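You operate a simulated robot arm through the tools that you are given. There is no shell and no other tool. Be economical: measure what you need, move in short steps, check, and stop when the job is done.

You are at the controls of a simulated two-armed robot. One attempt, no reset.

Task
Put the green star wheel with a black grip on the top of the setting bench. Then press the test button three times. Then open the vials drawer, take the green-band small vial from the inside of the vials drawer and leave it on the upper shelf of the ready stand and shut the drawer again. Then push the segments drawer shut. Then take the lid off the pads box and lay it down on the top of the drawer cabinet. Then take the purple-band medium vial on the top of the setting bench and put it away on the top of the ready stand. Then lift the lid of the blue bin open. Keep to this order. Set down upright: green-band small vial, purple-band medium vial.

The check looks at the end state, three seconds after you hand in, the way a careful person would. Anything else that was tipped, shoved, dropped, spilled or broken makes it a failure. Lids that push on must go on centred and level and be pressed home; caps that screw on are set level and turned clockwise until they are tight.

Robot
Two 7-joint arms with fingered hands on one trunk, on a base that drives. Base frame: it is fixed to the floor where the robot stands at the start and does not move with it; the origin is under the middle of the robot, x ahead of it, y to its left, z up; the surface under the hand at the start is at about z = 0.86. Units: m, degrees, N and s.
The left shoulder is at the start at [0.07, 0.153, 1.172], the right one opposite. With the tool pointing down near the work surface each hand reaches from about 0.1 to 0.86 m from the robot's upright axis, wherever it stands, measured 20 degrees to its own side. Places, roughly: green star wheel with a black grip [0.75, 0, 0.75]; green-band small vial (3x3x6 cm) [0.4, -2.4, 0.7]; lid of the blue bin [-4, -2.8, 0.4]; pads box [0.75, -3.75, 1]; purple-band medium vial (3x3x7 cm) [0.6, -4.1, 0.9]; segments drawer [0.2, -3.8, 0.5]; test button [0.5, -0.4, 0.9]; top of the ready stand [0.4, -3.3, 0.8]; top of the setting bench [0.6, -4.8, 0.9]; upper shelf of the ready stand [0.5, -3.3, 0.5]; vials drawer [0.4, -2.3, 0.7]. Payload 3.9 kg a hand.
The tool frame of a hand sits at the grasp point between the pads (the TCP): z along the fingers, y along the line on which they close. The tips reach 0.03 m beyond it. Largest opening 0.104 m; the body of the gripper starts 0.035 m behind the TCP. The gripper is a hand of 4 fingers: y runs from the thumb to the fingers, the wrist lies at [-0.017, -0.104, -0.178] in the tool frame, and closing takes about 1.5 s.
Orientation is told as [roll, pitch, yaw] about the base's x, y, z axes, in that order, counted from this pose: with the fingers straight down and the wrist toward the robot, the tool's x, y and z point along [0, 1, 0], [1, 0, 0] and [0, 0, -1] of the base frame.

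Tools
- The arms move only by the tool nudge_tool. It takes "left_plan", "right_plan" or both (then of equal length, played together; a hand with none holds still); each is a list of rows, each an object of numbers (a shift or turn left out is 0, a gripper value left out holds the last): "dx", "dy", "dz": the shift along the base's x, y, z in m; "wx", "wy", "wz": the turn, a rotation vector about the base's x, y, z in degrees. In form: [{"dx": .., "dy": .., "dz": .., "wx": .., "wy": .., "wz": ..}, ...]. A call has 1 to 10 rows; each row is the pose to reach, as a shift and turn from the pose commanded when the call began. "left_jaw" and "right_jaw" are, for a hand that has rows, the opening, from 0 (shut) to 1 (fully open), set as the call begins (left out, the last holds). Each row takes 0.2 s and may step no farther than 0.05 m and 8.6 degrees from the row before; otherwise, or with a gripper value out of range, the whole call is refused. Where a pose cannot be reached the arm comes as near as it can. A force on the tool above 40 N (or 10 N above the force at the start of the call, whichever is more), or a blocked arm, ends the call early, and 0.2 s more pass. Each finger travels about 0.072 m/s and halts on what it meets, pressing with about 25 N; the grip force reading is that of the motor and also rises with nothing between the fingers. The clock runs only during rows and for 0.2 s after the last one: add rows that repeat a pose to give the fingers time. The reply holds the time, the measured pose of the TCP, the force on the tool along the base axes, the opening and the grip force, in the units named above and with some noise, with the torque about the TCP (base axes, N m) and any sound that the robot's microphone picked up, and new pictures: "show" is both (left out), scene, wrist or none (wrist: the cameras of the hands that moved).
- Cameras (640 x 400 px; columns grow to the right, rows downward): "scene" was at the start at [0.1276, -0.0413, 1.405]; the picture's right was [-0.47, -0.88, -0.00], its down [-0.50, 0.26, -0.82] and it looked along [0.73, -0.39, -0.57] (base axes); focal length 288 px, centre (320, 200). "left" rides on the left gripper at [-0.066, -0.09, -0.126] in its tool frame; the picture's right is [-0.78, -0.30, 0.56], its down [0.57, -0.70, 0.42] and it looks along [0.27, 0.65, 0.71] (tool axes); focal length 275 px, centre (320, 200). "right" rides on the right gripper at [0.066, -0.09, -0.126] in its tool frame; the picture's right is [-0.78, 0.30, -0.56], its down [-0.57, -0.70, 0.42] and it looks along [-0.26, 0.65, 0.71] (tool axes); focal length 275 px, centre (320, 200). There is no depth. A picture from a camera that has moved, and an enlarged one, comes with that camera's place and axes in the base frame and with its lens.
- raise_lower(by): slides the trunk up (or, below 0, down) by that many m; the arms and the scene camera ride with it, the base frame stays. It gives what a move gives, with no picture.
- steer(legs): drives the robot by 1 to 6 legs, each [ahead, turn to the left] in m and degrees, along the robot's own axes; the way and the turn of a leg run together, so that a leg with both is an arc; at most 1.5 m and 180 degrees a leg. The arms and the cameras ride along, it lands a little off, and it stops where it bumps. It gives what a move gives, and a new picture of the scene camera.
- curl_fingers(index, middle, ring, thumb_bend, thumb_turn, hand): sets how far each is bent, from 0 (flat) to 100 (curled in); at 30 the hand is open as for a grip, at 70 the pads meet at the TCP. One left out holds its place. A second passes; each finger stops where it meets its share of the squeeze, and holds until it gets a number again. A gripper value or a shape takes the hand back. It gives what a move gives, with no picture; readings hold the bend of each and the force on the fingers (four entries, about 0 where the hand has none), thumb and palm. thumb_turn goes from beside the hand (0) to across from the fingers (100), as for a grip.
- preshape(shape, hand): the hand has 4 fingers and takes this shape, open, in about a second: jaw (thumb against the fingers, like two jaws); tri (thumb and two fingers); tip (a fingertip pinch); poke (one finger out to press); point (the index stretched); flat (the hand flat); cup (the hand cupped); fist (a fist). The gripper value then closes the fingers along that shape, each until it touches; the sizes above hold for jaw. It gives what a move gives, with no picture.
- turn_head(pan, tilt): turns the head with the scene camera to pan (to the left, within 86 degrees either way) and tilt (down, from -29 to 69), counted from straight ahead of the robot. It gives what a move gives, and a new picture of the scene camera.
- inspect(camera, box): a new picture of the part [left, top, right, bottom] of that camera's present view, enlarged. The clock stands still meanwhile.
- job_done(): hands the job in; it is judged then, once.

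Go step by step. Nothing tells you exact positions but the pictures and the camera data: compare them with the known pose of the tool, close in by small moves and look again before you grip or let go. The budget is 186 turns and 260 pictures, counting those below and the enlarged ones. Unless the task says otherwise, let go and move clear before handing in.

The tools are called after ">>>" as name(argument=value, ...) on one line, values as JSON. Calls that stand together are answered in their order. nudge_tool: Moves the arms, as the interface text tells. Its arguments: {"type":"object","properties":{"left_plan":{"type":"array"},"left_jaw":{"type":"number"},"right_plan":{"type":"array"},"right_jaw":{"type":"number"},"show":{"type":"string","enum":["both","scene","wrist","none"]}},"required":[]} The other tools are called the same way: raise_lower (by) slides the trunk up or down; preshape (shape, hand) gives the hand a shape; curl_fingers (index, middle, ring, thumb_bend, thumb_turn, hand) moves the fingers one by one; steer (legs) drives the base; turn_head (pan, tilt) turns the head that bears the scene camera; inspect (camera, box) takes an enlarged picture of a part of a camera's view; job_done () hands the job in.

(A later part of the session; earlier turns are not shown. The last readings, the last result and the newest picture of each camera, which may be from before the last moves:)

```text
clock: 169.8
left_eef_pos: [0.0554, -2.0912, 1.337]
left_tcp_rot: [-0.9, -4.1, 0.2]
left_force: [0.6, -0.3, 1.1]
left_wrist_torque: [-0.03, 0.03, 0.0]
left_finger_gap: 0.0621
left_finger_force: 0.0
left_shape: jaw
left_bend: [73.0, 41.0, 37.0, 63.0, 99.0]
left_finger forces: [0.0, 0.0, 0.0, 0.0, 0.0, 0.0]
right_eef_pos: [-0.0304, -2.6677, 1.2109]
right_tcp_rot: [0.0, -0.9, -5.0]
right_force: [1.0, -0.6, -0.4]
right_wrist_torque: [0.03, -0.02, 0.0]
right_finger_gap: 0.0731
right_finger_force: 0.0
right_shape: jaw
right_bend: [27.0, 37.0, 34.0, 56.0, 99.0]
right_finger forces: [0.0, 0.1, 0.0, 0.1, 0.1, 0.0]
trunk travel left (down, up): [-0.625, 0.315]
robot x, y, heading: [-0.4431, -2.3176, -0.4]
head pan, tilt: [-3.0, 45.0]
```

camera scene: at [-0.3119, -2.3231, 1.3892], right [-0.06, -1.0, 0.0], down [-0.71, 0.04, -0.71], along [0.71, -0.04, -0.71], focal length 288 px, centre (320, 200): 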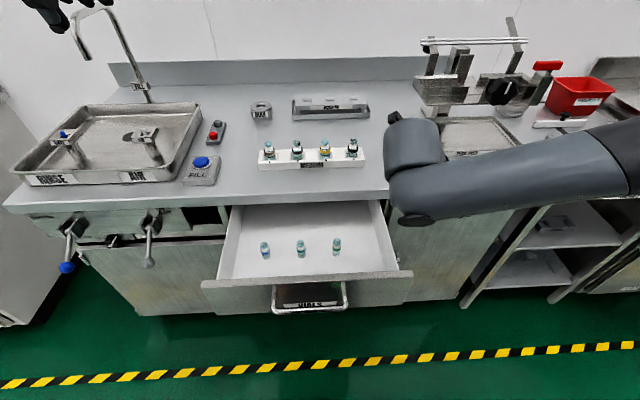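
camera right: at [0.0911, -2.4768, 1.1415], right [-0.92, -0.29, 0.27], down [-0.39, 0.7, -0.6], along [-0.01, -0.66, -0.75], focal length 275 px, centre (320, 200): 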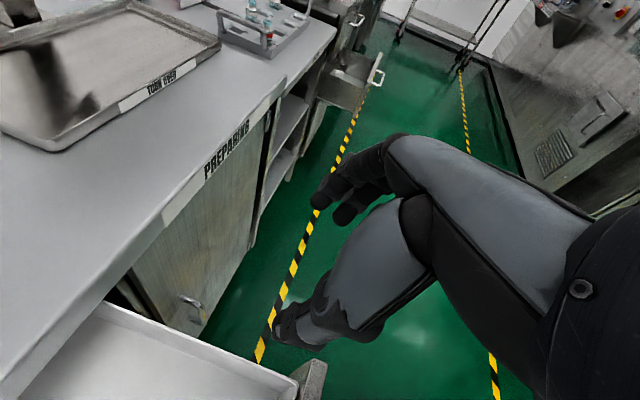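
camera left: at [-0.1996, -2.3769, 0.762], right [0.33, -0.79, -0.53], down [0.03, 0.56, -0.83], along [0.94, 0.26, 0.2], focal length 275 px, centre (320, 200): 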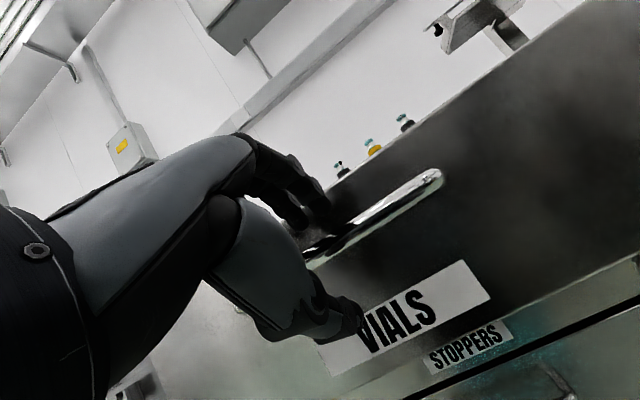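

>>> inspect(camera="scene", box=[240, 190, 420, 310])

>>> nudge_tool(right_plan=[{"dx": 0.03, "dy": 0.04, "wz": 2}, {"dx": 0.06, "dy": 0.08, "wz": 5}, {"dx": 0.09, "dy": 0.12, "wz": 5}, {"dx": 0.12, "dy": 0.16, "wz": 5}, {"dx": 0.15, "dy": 0.2, "wz": 5}, {"dx": 0.18, "dy": 0.235, "wz": 5}, {"dx": 0.193, "dy": 0.273, "dz": -0.02, "wz": 5}, {"dx": 0.193, "dy": 0.273, "dz": -0.07, "wz": 5}, {"dx": 0.193, "dy": 0.273, "dz": -0.12, "wz": 5}, {"dx": 0.193, "dy": 0.273, "dz": -0.17, "wz": 5}], right_jaw=0.6)

```text
3.33 times, centred on (330, 250) of scene
camera zoom: at [-0.3121, -2.3233, 1.3892], right [-0.06, -1.0, 0.0], down [-0.71, 0.04, -0.71], along [0.71, -0.04, -0.71], focal length 960 px, centre (287, 33)
```

zoom: 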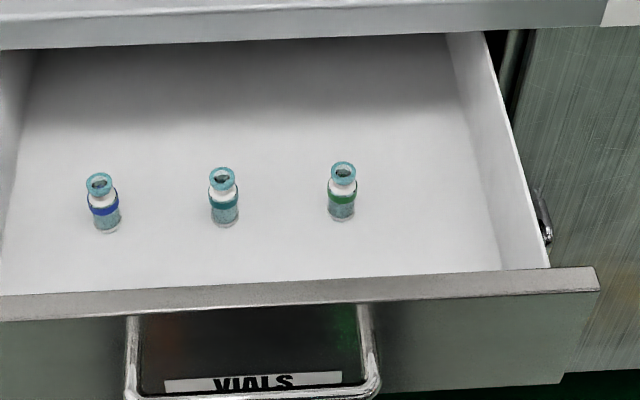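

```text
clock: 172.0
left_eef_pos: [0.0565, -2.0912, 1.3372]
left_tcp_rot: [-0.9, -4.2, 0.3]
left_force: [0.5, -0.5, 0.0]
left_wrist_torque: [-0.01, 0.0, 0.02]
left_finger_gap: 0.062
left_finger_force: 0.0
left_shape: jaw
left_bend: [73.0, 41.0, 37.0, 63.0, 99.0]
left_finger forces: [0.1, 0.0, 0.0, 0.1, 0.0, 0.0]
right_eef_pos: [0.1639, -2.3917, 1.0436]
right_tcp_rot: [0.0, -0.9, -0.2]
right_force: [0.9, 0.1, 1.1]
right_wrist_torque: [-0.03, 0.02, -0.02]
right_finger_gap: 0.0627
right_finger_force: 0.0
right_shape: jaw
right_bend: [73.0, 40.0, 37.0, 63.0, 99.0]
right_finger forces: [0.0, 0.0, 0.0, 0.0, 0.0, 0.1]
trunk travel left (down, up): [-0.625, 0.315]
robot x, y, heading: [-0.4379, -2.3176, -0.2]
head pan, tilt: [-3.0, 45.0]
camera scene: at [-0.3116, -2.3222, 1.3893], right [-0.06, -1.0, 0.0], down [-0.71, 0.04, -0.71], along [0.71, -0.04, -0.71], focal length 288 px, centre (320, 200)
camera right: at [0.0731, -2.3244, 1.1662], right [0.28, -0.78, 0.56], down [-0.7, -0.57, -0.44], along [0.66, -0.27, -0.7], focal length 275 px, centre (320, 200)
```

scene: 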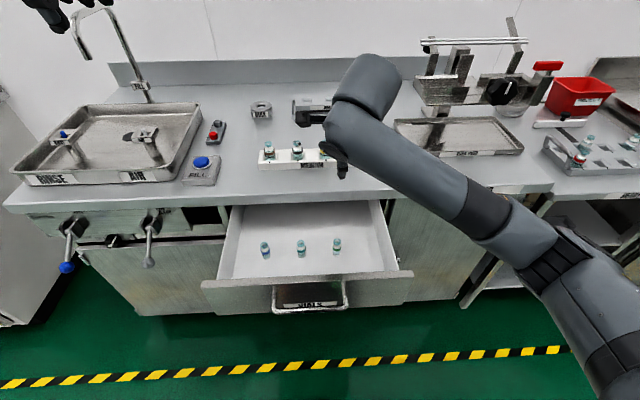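
right: 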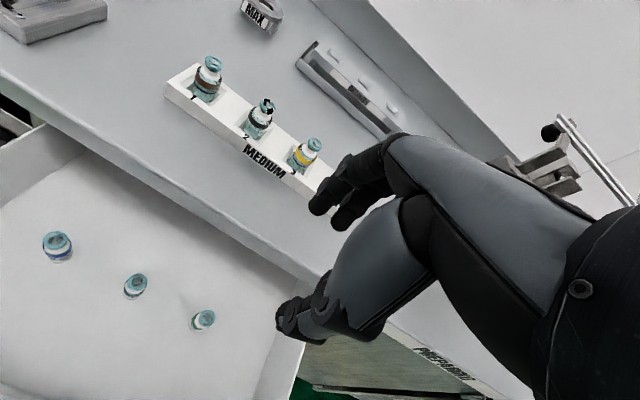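

All views agree: the vial is at (0.161, -2.395) with its top at 0.76. I'll go down just above it and look.

>>> nudge_tool(right_plan=[{"dx": -0.002, "dy": -0.003, "dz": -0.04}, {"dx": -0.003, "dy": -0.003, "dz": -0.08}, {"dx": -0.003, "dy": -0.003, "dz": -0.12}, {"dx": -0.003, "dy": -0.003, "dz": -0.16}, {"dx": -0.003, "dy": -0.003, "dz": -0.2}, {"dx": -0.003, "dy": -0.003, "dz": -0.235}], right_jaw=0.6)

>>> inspect(camera="right", box=[160, 130, 440, 360])

```text
clock: 173.4
left_eef_pos: [0.0556, -2.09, 1.3377]
left_tcp_rot: [-0.8, -4.1, 0.3]
left_force: [0.1, -0.5, 0.1]
left_wrist_torque: [0.02, 0.03, 0.01]
left_finger_gap: 0.0624
left_finger_force: 0.1
left_shape: jaw
left_bend: [73.0, 41.0, 37.0, 63.0, 99.0]
left_finger forces: [0.0, 0.0, 0.0, 0.0, 0.1, 0.0]
right_eef_pos: [0.1627, -2.3967, 0.8064]
right_tcp_rot: [0.0, -0.9, 0.0]
right_force: [-0.1, -0.4, -0.2]
right_wrist_torque: [-0.05, 0.01, -0.03]
right_finger_gap: 0.063
right_finger_force: 0.1
right_shape: jaw
right_bend: [73.0, 40.0, 37.0, 63.0, 99.0]
right_finger forces: [0.0, 0.0, 0.1, 0.0, 0.0, 0.1]
trunk travel left (down, up): [-0.625, 0.315]
robot x, y, heading: [-0.4432, -2.3172, 0.0]
head pan, tilt: [-3.0, 45.0]
camera scene: at [-0.312, -2.3226, 1.3893], right [-0.06, -1.0, 0.0], down [-0.71, 0.04, -0.71], along [0.71, -0.04, -0.71], focal length 288 px, centre (320, 200)
camera right: at [0.0717, -2.3301, 0.9298], right [0.29, -0.78, 0.56], down [-0.7, -0.57, -0.44], along [0.66, -0.27, -0.7], focal length 275 px, centre (320, 200)
```

scene: 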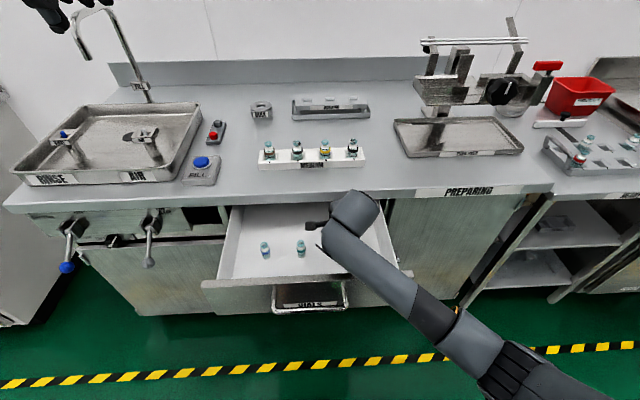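
right: 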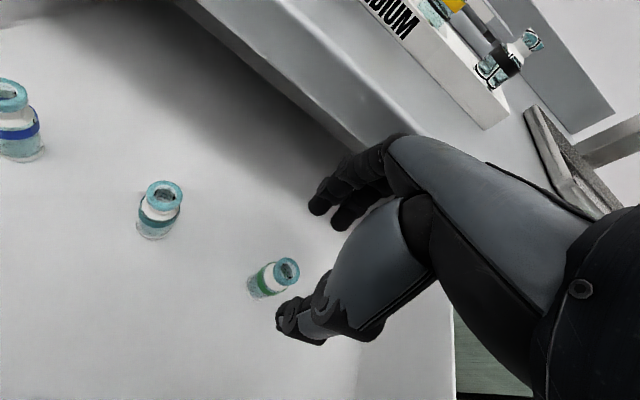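

```text
1.74 times, centred on (300, 245) of right
camera zoom: at [0.0717, -2.3301, 0.9298], right [0.29, -0.78, 0.56], down [-0.7, -0.57, -0.44], along [0.66, -0.27, -0.7], focal length 479 px, centre (355, 122)
```

zoom: 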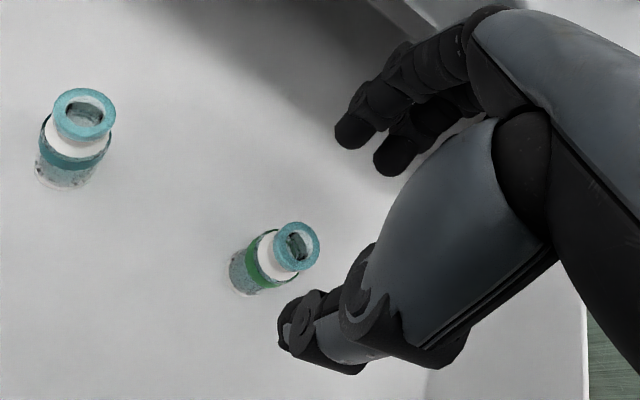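

The vial is well centred between thumb and fingers. I'll go down to grip height.

>>> nudge_tool(right_plan=[{"dx": -0.002, "dz": -0.02}, {"dx": -0.002, "dz": -0.04}, {"dx": -0.002, "dz": -0.055}, {"dx": -0.002, "dz": -0.068}], right_jaw=0.6, show="wrist")

>>> inspect(camera="right", box=[200, 150, 400, 340])

```text
clock: 174.4
left_eef_pos: [0.0552, -2.0912, 1.3383]
left_tcp_rot: [-0.9, -4.1, 0.2]
left_force: [-0.1, -0.8, 0.0]
left_wrist_torque: [-0.01, 0.03, 0.01]
left_finger_gap: 0.0622
left_finger_force: 0.1
left_shape: jaw
left_bend: [73.0, 41.0, 37.0, 63.0, 99.0]
left_finger forces: [0.0, 0.0, 0.1, 0.1, 0.0, 0.1]
right_eef_pos: [0.159, -2.3973, 0.7388]
right_tcp_rot: [-0.1, -0.9, -0.2]
right_force: [-0.7, 0.0, 0.1]
right_wrist_torque: [-0.04, -0.02, -0.01]
right_finger_gap: 0.0629
right_finger_force: 0.1
right_shape: jaw
right_bend: [73.0, 40.0, 37.0, 63.0, 99.0]
right_finger forces: [0.0, 0.0, 0.0, 0.0, 0.0, 0.1]
trunk travel left (down, up): [-0.625, 0.315]
robot x, y, heading: [-0.4449, -2.3209, -0.4]
head pan, tilt: [-3.0, 45.0]
camera right: at [0.0682, -2.3306, 0.8624], right [0.28, -0.78, 0.56], down [-0.7, -0.57, -0.44], along [0.66, -0.27, -0.7], focal length 275 px, centre (320, 200)
```

right: 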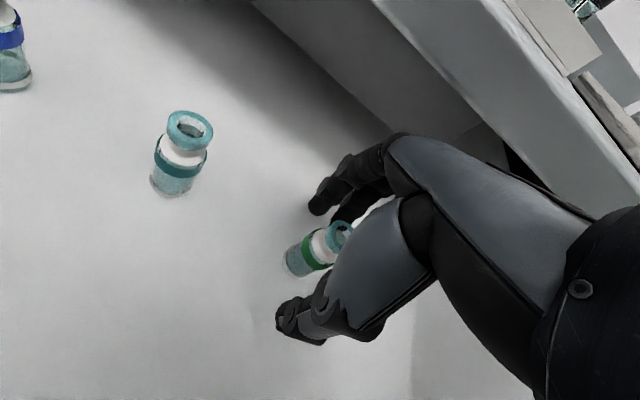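

```text
2.11 times, centred on (300, 245) of right
camera zoom: at [0.0682, -2.3306, 0.8624], right [0.28, -0.78, 0.56], down [-0.7, -0.57, -0.44], along [0.66, -0.27, -0.7], focal length 580 px, centre (362, 105)
```

zoom: 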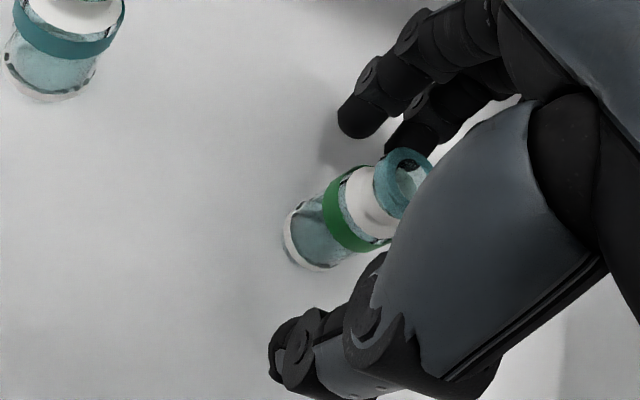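

The green band is confirmed and the vial is straddled. I'll close.

>>> nudge_tool(right_plan=[{"dz": -0.002}, {"dz": -0.003}, {"dz": -0.003}, {"dz": -0.003}, {"dz": -0.003}, {"dz": -0.003}], right_jaw=0.1, show="wrist")

>>> inspect(camera="right", box=[200, 150, 400, 340])

```text
clock: 175.8
left_eef_pos: [0.0549, -2.0911, 1.3375]
left_tcp_rot: [-0.8, -4.2, 0.2]
left_force: [-0.1, 0.0, -0.4]
left_wrist_torque: [0.02, 0.03, 0.01]
left_finger_gap: 0.0624
left_finger_force: 0.1
left_shape: jaw
left_bend: [73.0, 41.0, 37.0, 63.0, 99.0]
left_finger forces: [0.0, 0.0, 0.1, 0.0, 0.1, 0.0]
right_eef_pos: [0.1591, -2.3967, 0.736]
right_tcp_rot: [0.0, -1.0, -0.2]
right_force: [-0.4, 0.8, 0.0]
right_wrist_torque: [0.06, -0.02, 0.01]
right_finger_gap: 0.0144
right_finger_force: 25.0
right_shape: jaw
right_bend: [72.0, 61.0, 68.0, 74.0, 100.0]
right_finger forces: [12.6, 9.4, 0.0, 0.1, 21.6, 0.0]
trunk travel left (down, up): [-0.625, 0.315]
robot x, y, heading: [-0.4432, -2.3194, -0.1]
head pan, tilt: [-3.0, 45.0]
camera right: at [0.0676, -2.3298, 0.8592], right [0.29, -0.78, 0.56], down [-0.7, -0.57, -0.44], along [0.66, -0.27, -0.7], focal length 275 px, centre (320, 200)
```

right: 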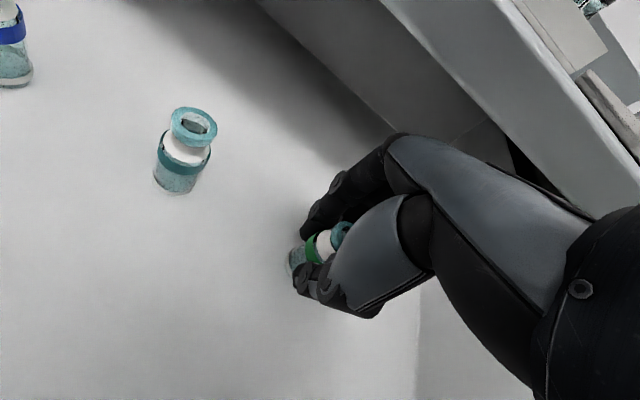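

```text
2.11 times, centred on (300, 245) of right
camera zoom: at [0.0676, -2.3298, 0.8592], right [0.29, -0.78, 0.56], down [-0.7, -0.57, -0.44], along [0.66, -0.27, -0.7], focal length 580 px, centre (362, 105)
```

zoom: 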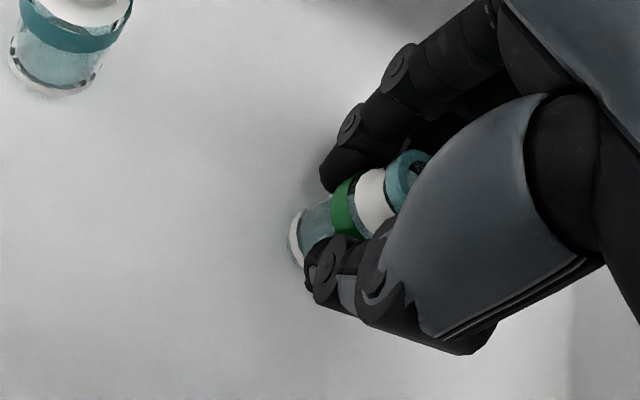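

The vial is gripped. I'll lift it straight up out of the drawer.

>>> nudge_tool(right_plan=[{"dz": 0.02}, {"dz": 0.05}, {"dz": 0.09}, {"dz": 0.13}, {"dz": 0.17}, {"dz": 0.21}, {"dz": 0.25}, {"dz": 0.29}, {"dz": 0.31, "dx": -0.03}, {"dz": 0.32, "dx": -0.06}], show="both")

>>> inspect(camera="right", box=[200, 150, 400, 340])

```text
clock: 178.0
left_eef_pos: [0.0548, -2.0904, 1.3368]
left_tcp_rot: [-0.9, -4.1, 0.2]
left_force: [-0.7, 0.0, -0.1]
left_wrist_torque: [-0.01, -0.03, 0.01]
left_finger_gap: 0.0624
left_finger_force: 0.1
left_shape: jaw
left_bend: [73.0, 41.0, 37.0, 63.0, 99.0]
left_finger forces: [0.0, 0.0, 0.0, 0.0, 0.0, 0.0]
right_eef_pos: [0.0975, -2.3981, 1.0574]
right_tcp_rot: [0.0, -0.9, -0.1]
right_force: [-0.2, 0.5, 0.6]
right_wrist_torque: [0.01, -0.02, 0.03]
right_finger_gap: 0.0145
right_finger_force: 25.0
right_shape: jaw
right_bend: [72.0, 61.0, 68.0, 74.0, 100.0]
right_finger forces: [13.3, 10.7, 0.0, 0.0, 21.1, 0.0]
trunk travel left (down, up): [-0.625, 0.315]
robot x, y, heading: [-0.4425, -2.3202, -0.5]
head pan, tilt: [-3.0, 45.0]
camera scene: at [-0.3133, -2.3225, 1.3894], right [-0.06, -1.0, 0.0], down [-0.71, 0.04, -0.71], along [0.71, -0.04, -0.71], focal length 288 px, centre (320, 200)
camera right: at [0.0068, -2.3303, 1.1809], right [0.29, -0.78, 0.56], down [-0.7, -0.57, -0.44], along [0.66, -0.27, -0.7], focal length 275 px, centre (320, 200)
```

scene: 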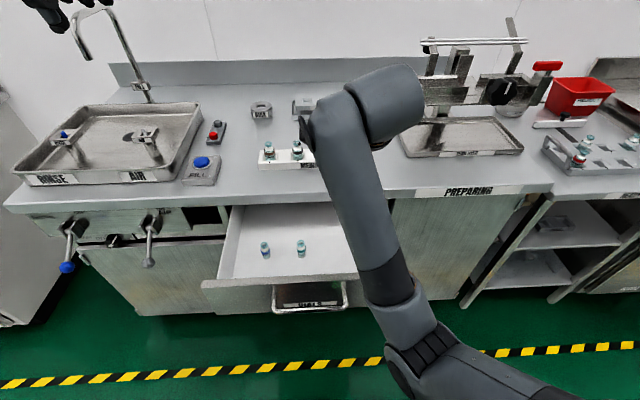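
right: 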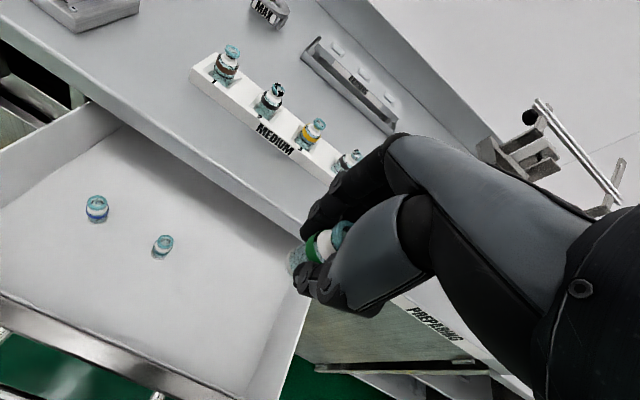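

```text
2.11 times, centred on (300, 245) of right
camera zoom: at [0.0068, -2.3303, 1.1809], right [0.29, -0.78, 0.56], down [-0.7, -0.57, -0.44], along [0.66, -0.27, -0.7], focal length 580 px, centre (362, 105)
```

zoom: 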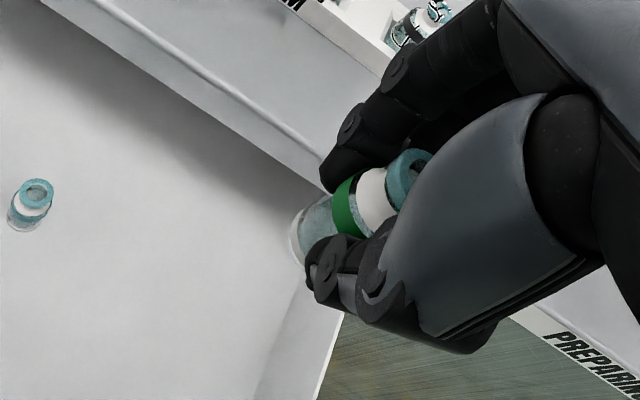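

The vial is held upright. I'll back away and drive to the ready stand at y about -3.3.

>>> steer(legs=[[-0.15, 0], [0, -90], [0.95, 0], [0, 90]])

>>> turn_head(pan=0, tilt=40)

```text
clock: 191.6
left_eef_pos: [-0.1022, -3.0308, 1.3372]
left_tcp_rot: [-1.0, -4.1, 1.2]
left_force: [0.0, -0.4, 0.1]
left_wrist_torque: [-0.01, -0.01, -0.02]
left_finger_gap: 0.0625
left_finger_force: 0.1
left_shape: jaw
left_bend: [73.0, 41.0, 37.0, 63.0, 99.0]
left_finger forces: [0.1, 0.0, 0.0, 0.1, 0.1, 0.1]
right_eef_pos: [-0.0533, -3.3373, 1.0561]
right_tcp_rot: [0.0, -1.0, 0.8]
right_force: [0.5, 0.4, 0.6]
right_wrist_torque: [-0.02, 0.01, -0.05]
right_finger_gap: 0.0142
right_finger_force: 25.1
right_shape: jaw
right_bend: [72.0, 61.0, 68.0, 75.0, 100.0]
right_finger forces: [13.5, 10.3, 0.1, 0.0, 20.4, 0.0]
trunk travel left (down, up): [-0.625, 0.315]
robot x, y, heading: [-0.5952, -3.2733, 0.6]
head pan, tilt: [-3.0, 45.0]
camera scene: at [-0.4656, -3.2693, 1.3892], right [-0.04, -1.0, 0.0], down [-0.71, 0.03, -0.71], along [0.71, -0.03, -0.71], focal length 288 px, centre (320, 200)
```

scene: 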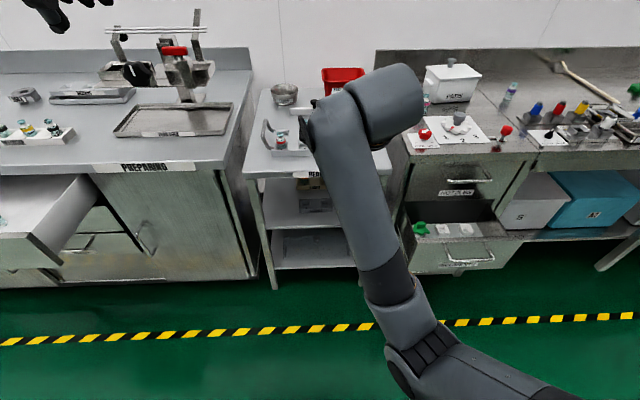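

```text
clock: 192.3
left_eef_pos: [-0.1022, -3.0306, 1.3368]
left_tcp_rot: [-0.9, -4.1, 1.2]
left_force: [0.5, 0.3, -0.2]
left_wrist_torque: [0.02, 0.01, 0.02]
left_finger_gap: 0.0622
left_finger_force: 0.0
left_shape: jaw
left_bend: [73.0, 41.0, 37.0, 63.0, 99.0]
left_finger forces: [0.1, 0.0, 0.1, 0.1, 0.0, 0.1]
right_eef_pos: [-0.0532, -3.337, 1.0567]
right_tcp_rot: [0.0, -0.9, 0.8]
right_force: [1.2, 0.5, -0.3]
right_wrist_torque: [-0.01, -0.03, 0.02]
right_finger_gap: 0.0144
right_finger_force: 25.5
right_shape: jaw
right_bend: [72.0, 61.0, 68.0, 75.0, 100.0]
right_finger forces: [13.5, 10.3, 0.1, 0.1, 20.4, 0.1]
trunk travel left (down, up): [-0.625, 0.315]
robot x, y, heading: [-0.5987, -3.2667, 0.7]
head pan, tilt: [0.0, 40.0]
camera scene: at [-0.4619, -3.2648, 1.3965], right [0.01, -1.0, 0.0], down [-0.64, -0.01, -0.77], along [0.77, 0.01, -0.64], focal length 288 px, centre (320, 200)
```

scene: 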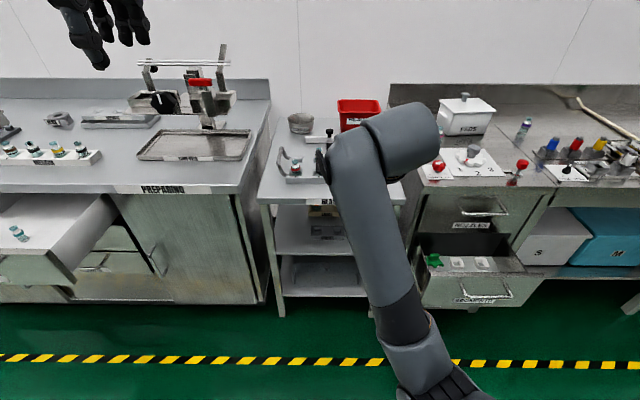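

The stand is straight ahead. I'll lower the trunk to work at shelf level and get a better look.

>>> raise_lower(by=-0.35)

>>> turn_head(pan=5, tilt=25)

```text
clock: 195.7
left_eef_pos: [-0.1004, -3.0318, 0.9876]
left_tcp_rot: [-0.9, -4.0, 1.2]
left_force: [-0.5, -0.1, 0.0]
left_wrist_torque: [0.02, 0.0, 0.02]
left_finger_gap: 0.0623
left_finger_force: 0.0
left_shape: jaw
left_bend: [73.0, 41.0, 37.0, 63.0, 99.0]
left_finger forces: [0.0, 0.0, 0.1, 0.0, 0.1, 0.0]
right_eef_pos: [-0.0544, -3.3376, 0.7068]
right_tcp_rot: [0.0, -0.9, 0.8]
right_force: [0.2, 0.1, 0.2]
right_wrist_torque: [0.0, -0.01, 0.02]
right_finger_gap: 0.0141
right_finger_force: 25.7
right_shape: jaw
right_bend: [72.0, 61.0, 68.0, 75.0, 100.0]
right_finger forces: [13.6, 10.3, 0.0, 0.0, 20.3, 0.0]
trunk travel left (down, up): [-0.275, 0.665]
robot x, y, heading: [-0.5983, -3.2662, 0.7]
head pan, tilt: [0.0, 40.0]
```

```text
clock: 196.5
left_eef_pos: [-0.1022, -3.0324, 0.9866]
left_tcp_rot: [-0.9, -4.1, 1.2]
left_force: [0.7, 0.1, 0.4]
left_wrist_torque: [-0.02, 0.0, 0.0]
left_finger_gap: 0.0621
left_finger_force: 0.0
left_shape: jaw
left_bend: [73.0, 41.0, 37.0, 63.0, 99.0]
left_finger forces: [0.1, 0.0, 0.0, 0.0, 0.0, 0.0]
right_eef_pos: [-0.0539, -3.3384, 0.7063]
right_tcp_rot: [0.0, -0.9, 0.7]
right_force: [-0.3, 0.7, 0.4]
right_wrist_torque: [0.02, 0.01, -0.01]
right_finger_gap: 0.0142
right_finger_force: 24.8
right_shape: jaw
right_bend: [72.0, 61.0, 68.0, 75.0, 100.0]
right_finger forces: [13.6, 10.3, 0.0, 0.0, 20.4, 0.0]
trunk travel left (down, up): [-0.275, 0.665]
robot x, y, heading: [-0.5927, -3.2656, 0.5]
head pan, tilt: [5.0, 25.0]
camera scene: at [-0.4552, -3.2569, 1.0698], right [0.1, -1.0, 0.0], down [-0.42, -0.04, -0.91], along [0.9, 0.09, -0.42], focal length 288 px, centre (320, 200)
```

scene: 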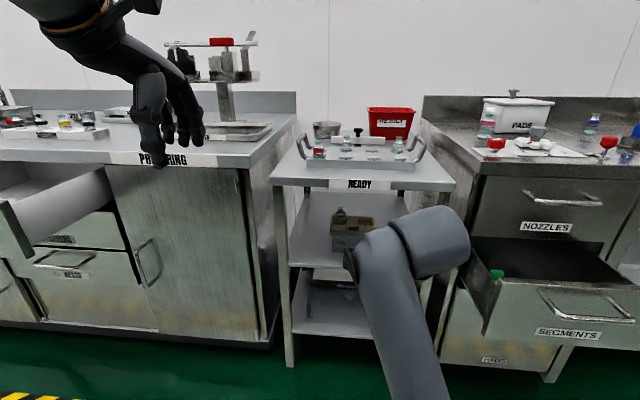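

The upper shelf is at z about 0.51-0.53, the front edge at x about 0.26, with open width y from -3.10 to -3.48. I'll lower the hand in front of the opening and drive closer to look along it.

>>> nudge_tool(right_plan=[{"dz": -0.03}, {"dz": -0.06}, {"dz": -0.09}], show="none")

>>> steer(legs=[[0.17, -1]])

>>> nudge_tool(right_plan=[{"dy": 0.0}, {"dy": 0.0}], show="wrist")

```text
clock: 197.3
left_eef_pos: [-0.1021, -3.0324, 0.9869]
left_tcp_rot: [-1.0, -4.1, 1.2]
left_force: [-0.4, 0.0, -0.3]
left_wrist_torque: [0.01, 0.04, -0.01]
left_finger_gap: 0.062
left_finger_force: 0.1
left_shape: jaw
left_bend: [73.0, 41.0, 37.0, 63.0, 99.0]
left_finger forces: [0.0, 0.1, 0.1, 0.0, 0.0, 0.1]
right_eef_pos: [-0.0519, -3.3386, 0.6162]
right_tcp_rot: [-0.1, -0.8, 0.8]
right_force: [0.4, -0.4, -0.1]
right_wrist_torque: [0.02, -0.02, 0.01]
right_finger_gap: 0.0142
right_finger_force: 25.1
right_shape: jaw
right_bend: [72.0, 61.0, 68.0, 75.0, 100.0]
right_finger forces: [13.8, 10.7, 0.0, 0.0, 20.5, 0.0]
trunk travel left (down, up): [-0.275, 0.665]
robot x, y, heading: [-0.5957, -3.2685, 0.8]
head pan, tilt: [5.0, 25.0]
```

```text
clock: 198.8
left_eef_pos: [0.0755, -3.041, 0.9872]
left_tcp_rot: [-0.8, -4.0, 0.2]
left_force: [-0.4, -0.4, 0.0]
left_wrist_torque: [0.03, 0.04, -0.01]
left_finger_gap: 0.0621
left_finger_force: 0.1
left_shape: jaw
left_bend: [73.0, 41.0, 37.0, 63.0, 99.0]
left_finger forces: [0.0, 0.0, 0.0, 0.1, 0.0, 0.1]
right_eef_pos: [0.1171, -3.3472, 0.6166]
right_tcp_rot: [0.0, -0.8, -0.2]
right_force: [0.3, 1.5, -0.4]
right_wrist_torque: [-0.01, 0.01, 0.0]
right_finger_gap: 0.0144
right_finger_force: 25.0
right_shape: jaw
right_bend: [72.0, 61.0, 68.0, 75.0, 100.0]
right_finger forces: [13.7, 10.5, 0.0, 0.1, 20.5, 0.1]
trunk travel left (down, up): [-0.275, 0.665]
robot x, y, heading: [-0.4217, -3.2637, -0.3]
head pan, tilt: [5.0, 25.0]
camera scene: at [-0.2822, -3.2592, 1.0697], right [0.08, -1.0, 0.0], down [-0.42, -0.03, -0.91], along [0.9, 0.07, -0.42], focal length 288 px, centre (320, 200)
```

scene: 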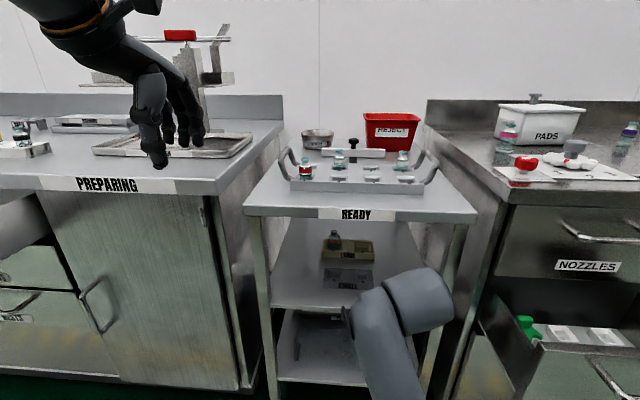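

```text
clock: 199.3
left_eef_pos: [0.0746, -3.0412, 0.9879]
left_tcp_rot: [-0.8, -4.1, 0.1]
left_force: [0.0, -0.6, -0.1]
left_wrist_torque: [-0.02, -0.01, 0.02]
left_finger_gap: 0.0624
left_finger_force: 0.1
left_shape: jaw
left_bend: [73.0, 41.0, 37.0, 63.0, 99.0]
left_finger forces: [0.0, 0.1, 0.0, 0.1, 0.1, 0.1]
right_eef_pos: [0.1162, -3.3481, 0.6163]
right_tcp_rot: [0.0, -0.9, -0.3]
right_force: [0.5, -0.2, -0.1]
right_wrist_torque: [0.01, 0.0, 0.01]
right_finger_gap: 0.0142
right_finger_force: 25.3
right_shape: jaw
right_bend: [72.0, 61.0, 68.0, 75.0, 100.0]
right_finger forces: [13.7, 10.6, 0.1, 0.1, 20.5, 0.0]
trunk travel left (down, up): [-0.275, 0.665]
robot x, y, heading: [-0.4213, -3.2683, -0.4]
head pan, tilt: [5.0, 25.0]
camera right: at [0.0265, -3.2801, 0.7404], right [0.28, -0.78, 0.56], down [-0.7, -0.57, -0.44], along [0.66, -0.27, -0.7], focal length 275 px, centre (320, 200)
```

right: 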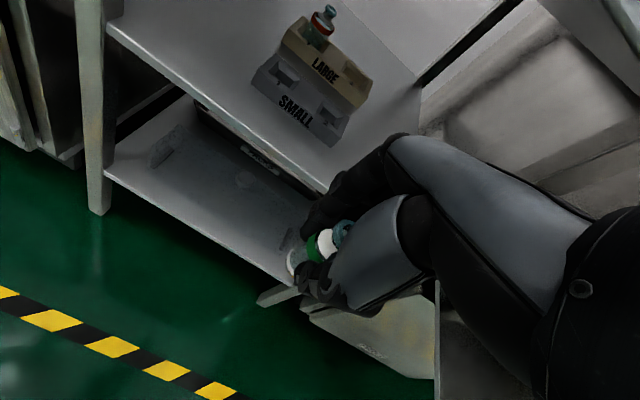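

The shelf holds a LARGE/SMALL rack further back, but the front-left area is free. I'll line up at y about -3.19, aiming for a spot near (0.30, -3.19).

>>> nudge_tool(right_plan=[{"dy": 0.04, "dz": 0.005}, {"dy": 0.08, "dz": 0.01}, {"dy": 0.12, "dz": 0.01}, {"dy": 0.158, "dz": 0.01}, {"dx": 0.03, "dy": 0.158, "dz": 0.01}, {"dx": 0.06, "dy": 0.158, "dz": 0.01}, {"dx": 0.08, "dy": 0.158, "dz": 0.01}], show="both")

```text
clock: 200.2
left_eef_pos: [0.0745, -3.04, 0.9881]
left_tcp_rot: [-1.0, -4.1, 0.2]
left_force: [0.1, -0.2, 0.1]
left_wrist_torque: [0.05, 0.06, -0.02]
left_finger_gap: 0.0623
left_finger_force: 0.0
left_shape: jaw
left_bend: [73.0, 41.0, 37.0, 63.0, 99.0]
left_finger forces: [0.0, 0.0, 0.1, 0.0, 0.0, 0.1]
right_eef_pos: [0.1392, -3.2943, 0.6015]
right_tcp_rot: [-9.0, -2.5, -4.1]
right_force: [0.4, 0.0, 0.8]
right_wrist_torque: [-0.01, 0.03, 0.0]
right_finger_gap: 0.0143
right_finger_force: 25.3
right_shape: jaw
right_bend: [72.0, 61.0, 68.0, 75.0, 100.0]
right_finger forces: [13.7, 10.7, 0.0, 0.1, 20.6, 0.0]
trunk travel left (down, up): [-0.275, 0.665]
robot x, y, heading: [-0.4253, -3.2666, -0.3]
head pan, tilt: [5.0, 25.0]
stopped in row 4 (right hand): the arm was blocked; the commanded pose is now the measured one
camera scene: at [-0.283, -3.2592, 1.0698], right [0.08, -1.0, 0.0], down [-0.42, -0.03, -0.91], along [0.9, 0.07, -0.42], focal length 288 px, centre (320, 200)
camera right: at [0.0516, -3.2009, 0.7103], right [0.22, -0.7, 0.68], down [-0.73, -0.58, -0.36], along [0.65, -0.42, -0.63], focal length 275 px, centre (320, 200)
```

scene: 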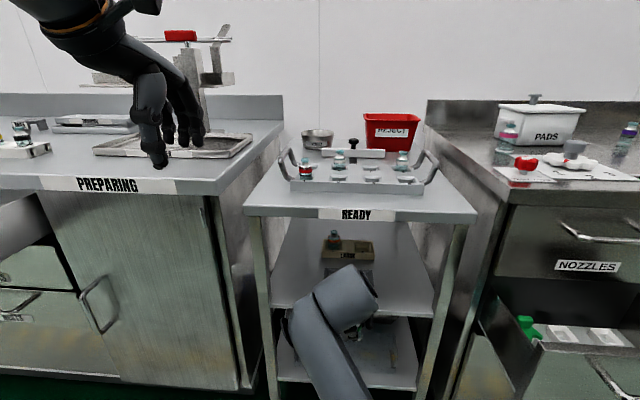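
right: 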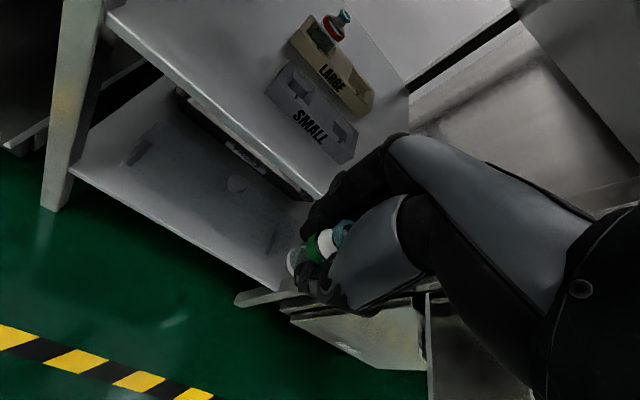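

The arm hits a joint limit reaching across to its left. I'll straighten the hand and shift the robot about 0.2 m to the left instead.

>>> nudge_tool(right_plan=[{"dy": -0.02, "dz": 0.01, "wx": 4.5, "wy": 1, "wz": 2}, {"dx": -0.01, "dy": -0.054, "dz": 0.02, "wx": 9, "wy": 2, "wz": 4}, {"dx": -0.03, "dy": -0.07, "dz": 0.025, "wx": 9, "wy": 2, "wz": 4}], show="none")

>>> steer(legs=[[-0.18, 0], [0, 90], [0.24, 0], [0, -90]])

```text
clock: 201.0
left_eef_pos: [0.075, -3.0414, 0.9864]
left_tcp_rot: [-0.9, -4.2, 0.1]
left_force: [-0.4, -0.3, -0.5]
left_wrist_torque: [-0.03, 0.0, 0.01]
left_finger_gap: 0.0622
left_finger_force: 0.0
left_shape: jaw
left_bend: [73.0, 41.0, 37.0, 63.0, 99.0]
left_finger forces: [0.0, 0.0, 0.1, 0.0, 0.0, 0.0]
right_eef_pos: [0.1143, -3.3712, 0.6327]
right_tcp_rot: [-1.2, -1.4, -0.5]
right_force: [0.5, -0.5, -0.1]
right_wrist_torque: [-0.02, 0.0, -0.03]
right_finger_gap: 0.0148
right_finger_force: 24.9
right_shape: jaw
right_bend: [72.0, 61.0, 68.0, 75.0, 100.0]
right_finger forces: [13.9, 10.9, 0.0, 0.1, 20.6, 0.0]
trunk travel left (down, up): [-0.275, 0.665]
robot x, y, heading: [-0.4223, -3.2677, -0.2]
head pan, tilt: [5.0, 25.0]
```

```text
clock: 211.5
left_eef_pos: [-0.1008, -2.8045, 0.987]
left_tcp_rot: [-0.9, -4.1, -0.3]
left_force: [-0.9, 0.5, 0.0]
left_wrist_torque: [-0.01, 0.0, 0.0]
left_finger_gap: 0.0621
left_finger_force: 0.0
left_shape: jaw
left_bend: [73.0, 41.0, 37.0, 63.0, 99.0]
left_finger forces: [0.0, 0.0, 0.1, 0.0, 0.0, 0.1]
right_eef_pos: [-0.0674, -3.137, 0.6226]
right_tcp_rot: [-1.6, -0.2, -1.2]
right_force: [-0.7, -0.5, 0.1]
right_wrist_torque: [0.03, -0.02, 0.02]
right_finger_gap: 0.0143
right_finger_force: 25.1
right_shape: jaw
right_bend: [72.0, 61.0, 68.0, 75.0, 100.0]
right_finger forces: [14.0, 10.3, 0.0, 0.1, 19.8, 0.0]
trunk travel left (down, up): [-0.275, 0.665]
robot x, y, heading: [-0.6022, -3.0313, -0.8]
head pan, tilt: [5.0, 25.0]
camera scene: at [-0.4606, -3.0208, 1.0698], right [0.07, -1.0, 0.0], down [-0.42, -0.03, -0.91], along [0.9, 0.06, -0.42], focal length 288 px, centre (320, 200)
```

scene: 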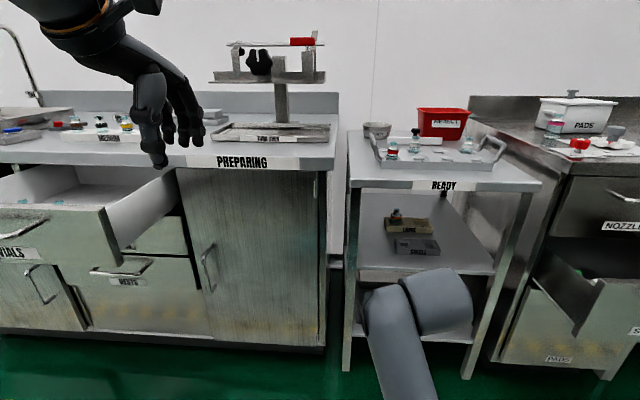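

Now the target is to my right. I'll drive forward 0.2 m and square the hand in front of the shelf.

>>> steer(legs=[[0.2, 0.8]])

>>> nudge_tool(right_plan=[{"dy": -0.02, "wx": 1.5, "wz": 1}, {"dy": -0.05, "wx": 1.5, "wz": 1}], show="both")

```text
clock: 213.1
left_eef_pos: [0.0994, -2.8015, 0.987]
left_tcp_rot: [-0.9, -4.1, 0.3]
left_force: [-0.3, -0.5, -0.4]
left_wrist_torque: [0.0, 0.04, -0.02]
left_finger_gap: 0.0623
left_finger_force: 0.0
left_shape: jaw
left_bend: [73.0, 41.0, 37.0, 63.0, 99.0]
left_finger forces: [0.0, 0.0, 0.0, 0.0, 0.0, 0.0]
right_eef_pos: [0.1375, -3.1342, 0.6218]
right_tcp_rot: [-1.8, -0.2, -0.6]
right_force: [0.3, 0.1, -0.2]
right_wrist_torque: [0.01, 0.03, 0.03]
right_finger_gap: 0.0141
right_finger_force: 24.9
right_shape: jaw
right_bend: [72.0, 61.0, 68.0, 75.0, 100.0]
right_finger forces: [13.9, 10.4, 0.1, 0.0, 19.8, 0.0]
trunk travel left (down, up): [-0.275, 0.665]
robot x, y, heading: [-0.4007, -3.0294, -0.4]
head pan, tilt: [5.0, 25.0]
camera scene: at [-0.2568, -3.021, 1.0697], right [0.08, -1.0, 0.0], down [-0.42, -0.04, -0.91], along [0.9, 0.07, -0.42], focal length 288 px, centre (320, 200)
```

scene: 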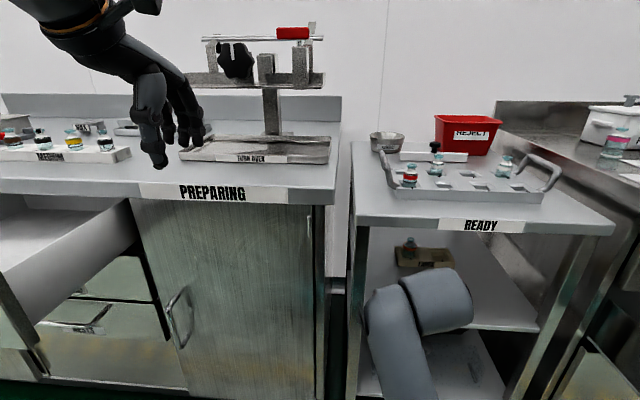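

```text
clock: 213.7
left_eef_pos: [0.0985, -2.8021, 0.9879]
left_tcp_rot: [-0.9, -4.0, 0.2]
left_force: [0.2, -0.5, -0.2]
left_wrist_torque: [0.03, -0.01, 0.01]
left_finger_gap: 0.0622
left_finger_force: 0.1
left_shape: jaw
left_bend: [73.0, 41.0, 37.0, 63.0, 99.0]
left_finger forces: [0.1, 0.0, 0.0, 0.0, 0.0, 0.0]
right_eef_pos: [0.1359, -3.1835, 0.6191]
right_tcp_rot: [-0.2, -0.3, 0.3]
right_force: [-0.2, -0.2, -0.4]
right_wrist_torque: [0.0, 0.0, 0.01]
right_finger_gap: 0.0144
right_finger_force: 25.2
right_shape: jaw
right_bend: [72.0, 61.0, 68.0, 75.0, 100.0]
right_finger forces: [13.9, 10.5, 0.1, 0.1, 19.8, 0.0]
trunk travel left (down, up): [-0.275, 0.665]
robot x, y, heading: [-0.3975, -3.0293, -0.4]
head pan, tilt: [5.0, 25.0]
camera scene: at [-0.2577, -3.0215, 1.0698], right [0.08, -1.0, 0.0], down [-0.42, -0.03, -0.91], along [0.9, 0.07, -0.42], focal length 288 px, centre (320, 200)
camera right: at [0.0457, -3.1171, 0.7441], right [0.3, -0.77, 0.56], down [-0.7, -0.58, -0.43], along [0.65, -0.26, -0.71], focal length 275 px, centre (320, 200)
```

scene: 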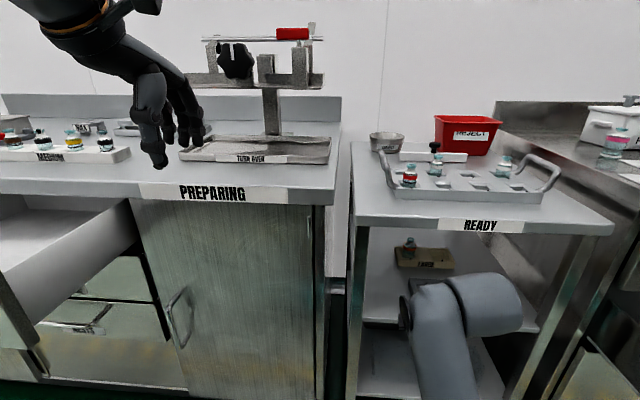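
right: 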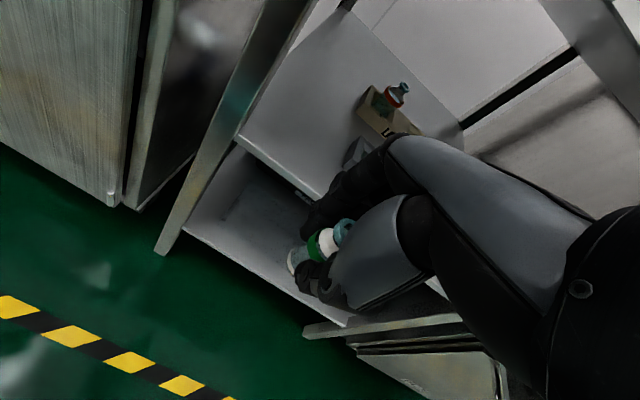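

I can see the free shelf area left of the rack now. I'll advance to (0.292, -3.17) with the vial held above the shelf.

>>> nudge_tool(right_plan=[{"dx": 0.03, "dy": 0.008}, {"dx": 0.06, "dy": 0.013}, {"dx": 0.09, "dy": 0.013}, {"dx": 0.12, "dy": 0.013}, {"dx": 0.14, "dy": 0.013}, {"dx": 0.156, "dy": 0.013}], show="both")

>>> inspect(camera="right", box=[140, 80, 440, 320])

```text
clock: 215.1
left_eef_pos: [0.1006, -2.8016, 0.9882]
left_tcp_rot: [-0.8, -4.1, 0.3]
left_force: [-0.2, 0.1, 0.2]
left_wrist_torque: [0.0, 0.01, 0.01]
left_finger_gap: 0.0622
left_finger_force: 0.1
left_shape: jaw
left_bend: [73.0, 41.0, 37.0, 63.0, 99.0]
left_finger forces: [0.0, 0.0, 0.1, 0.0, 0.1, 0.0]
right_eef_pos: [0.2936, -3.1705, 0.6212]
right_tcp_rot: [-0.2, -0.2, 0.4]
right_force: [-0.4, 0.0, 0.6]
right_wrist_torque: [-0.01, 0.04, 0.01]
right_finger_gap: 0.0144
right_finger_force: 24.9
right_shape: jaw
right_bend: [72.0, 61.0, 68.0, 75.0, 100.0]
right_finger forces: [13.9, 10.6, 0.1, 0.1, 19.9, 0.1]
trunk travel left (down, up): [-0.275, 0.665]
robot x, y, heading: [-0.3963, -3.0299, -0.5]
head pan, tilt: [5.0, 25.0]
camera scene: at [-0.2575, -3.0211, 1.0698], right [0.08, -1.0, 0.0], down [-0.42, -0.04, -0.91], along [0.9, 0.07, -0.42], focal length 288 px, centre (320, 200)
camera right: at [0.2031, -3.105, 0.7461], right [0.3, -0.77, 0.56], down [-0.7, -0.58, -0.43], along [0.65, -0.26, -0.71], focal length 275 px, centre (320, 200)
```

scene: 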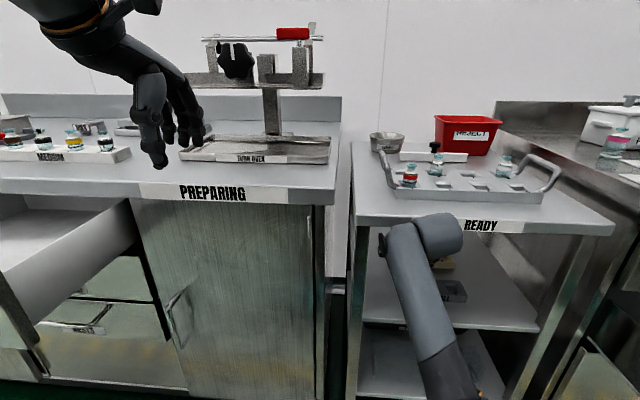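
right: 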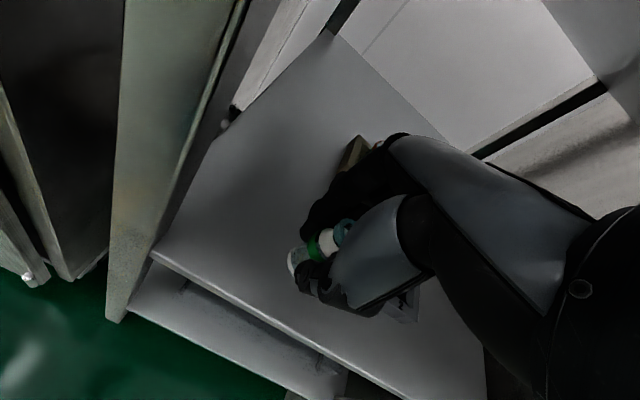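

```text
1.67 times, centred on (290, 200) of right
camera zoom: at [0.2031, -3.105, 0.7461], right [0.3, -0.77, 0.56], down [-0.7, -0.58, -0.43], along [0.65, -0.26, -0.71], focal length 459 px, centre (370, 200)
```

zoom: 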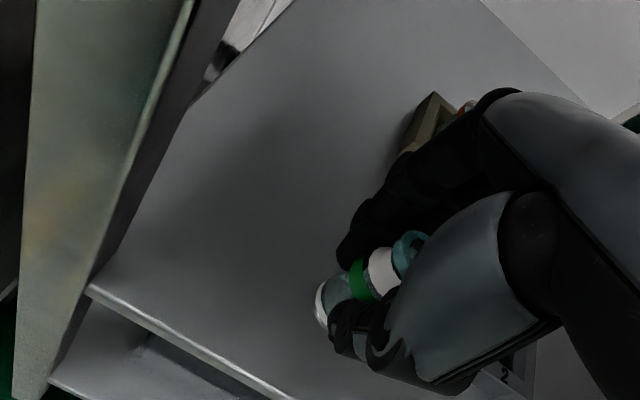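

The position looks good; the shelf edge is near x = 0.27, so I'll go 1.5 cm deeper and then down slowly.

>>> nudge_tool(right_plan=[{"dx": 0.015}, {"dx": 0.015, "dz": -0.012}, {"dx": 0.015, "dz": -0.024}, {"dx": 0.015, "dz": -0.034}], show="wrist")

>>> inspect(camera="right", box=[200, 150, 400, 340])

```text
clock: 215.5
left_eef_pos: [0.0998, -2.8021, 0.9868]
left_tcp_rot: [-0.8, -4.1, 0.2]
left_force: [0.0, 0.1, -0.3]
left_wrist_torque: [-0.02, 0.03, 0.01]
left_finger_gap: 0.0621
left_finger_force: 0.1
left_shape: jaw
left_bend: [73.0, 41.0, 37.0, 63.0, 99.0]
left_finger forces: [0.0, 0.1, 0.0, 0.0, 0.1, 0.0]
right_eef_pos: [0.3012, -3.1731, 0.6206]
right_tcp_rot: [-0.4, 0.0, 0.3]
right_force: [-20.3, 1.5, -2.2]
right_wrist_torque: [-0.1, -3.03, -0.34]
right_finger_gap: 0.0145
right_finger_force: 24.8
right_shape: jaw
right_bend: [72.0, 61.0, 68.0, 75.0, 100.0]
right_finger forces: [14.0, 10.8, 0.0, 0.1, 20.0, 0.1]
trunk travel left (down, up): [-0.275, 0.665]
robot x, y, heading: [-0.4001, -3.0261, -0.5]
head pan, tilt: [5.0, 25.0]
stopped in row 1 (right hand): the force on the tool passed its limit at 68 N (the readings are from after the stop); the commanded pose is now the measured one
camera right: at [0.2112, -3.1053, 0.7451], right [0.3, -0.77, 0.56], down [-0.7, -0.58, -0.42], along [0.65, -0.27, -0.71], focal length 275 px, centre (320, 200)
```

right: 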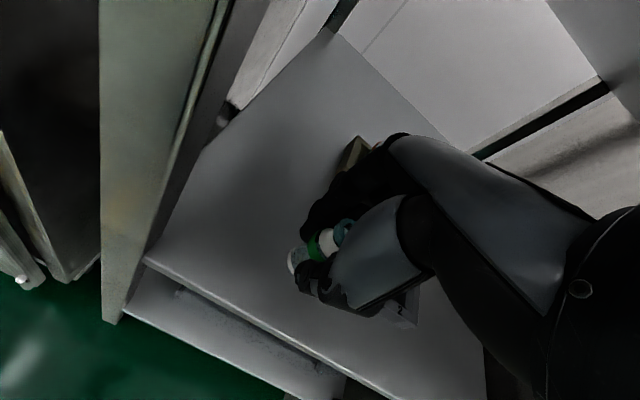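

```text
2.11 times, centred on (300, 245) of right
camera zoom: at [0.2112, -3.1053, 0.7451], right [0.3, -0.77, 0.56], down [-0.7, -0.58, -0.42], along [0.65, -0.27, -0.71], focal length 580 px, centre (362, 105)
```

zoom: 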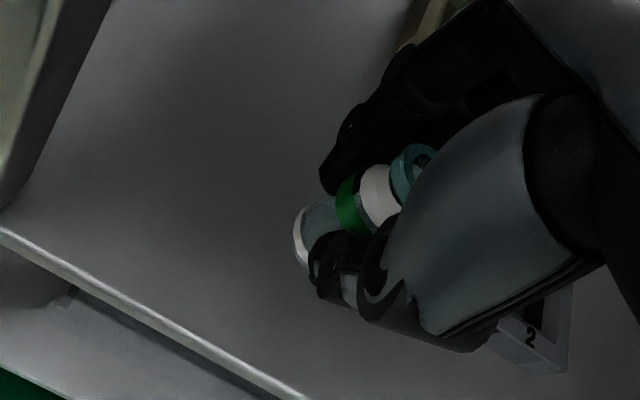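

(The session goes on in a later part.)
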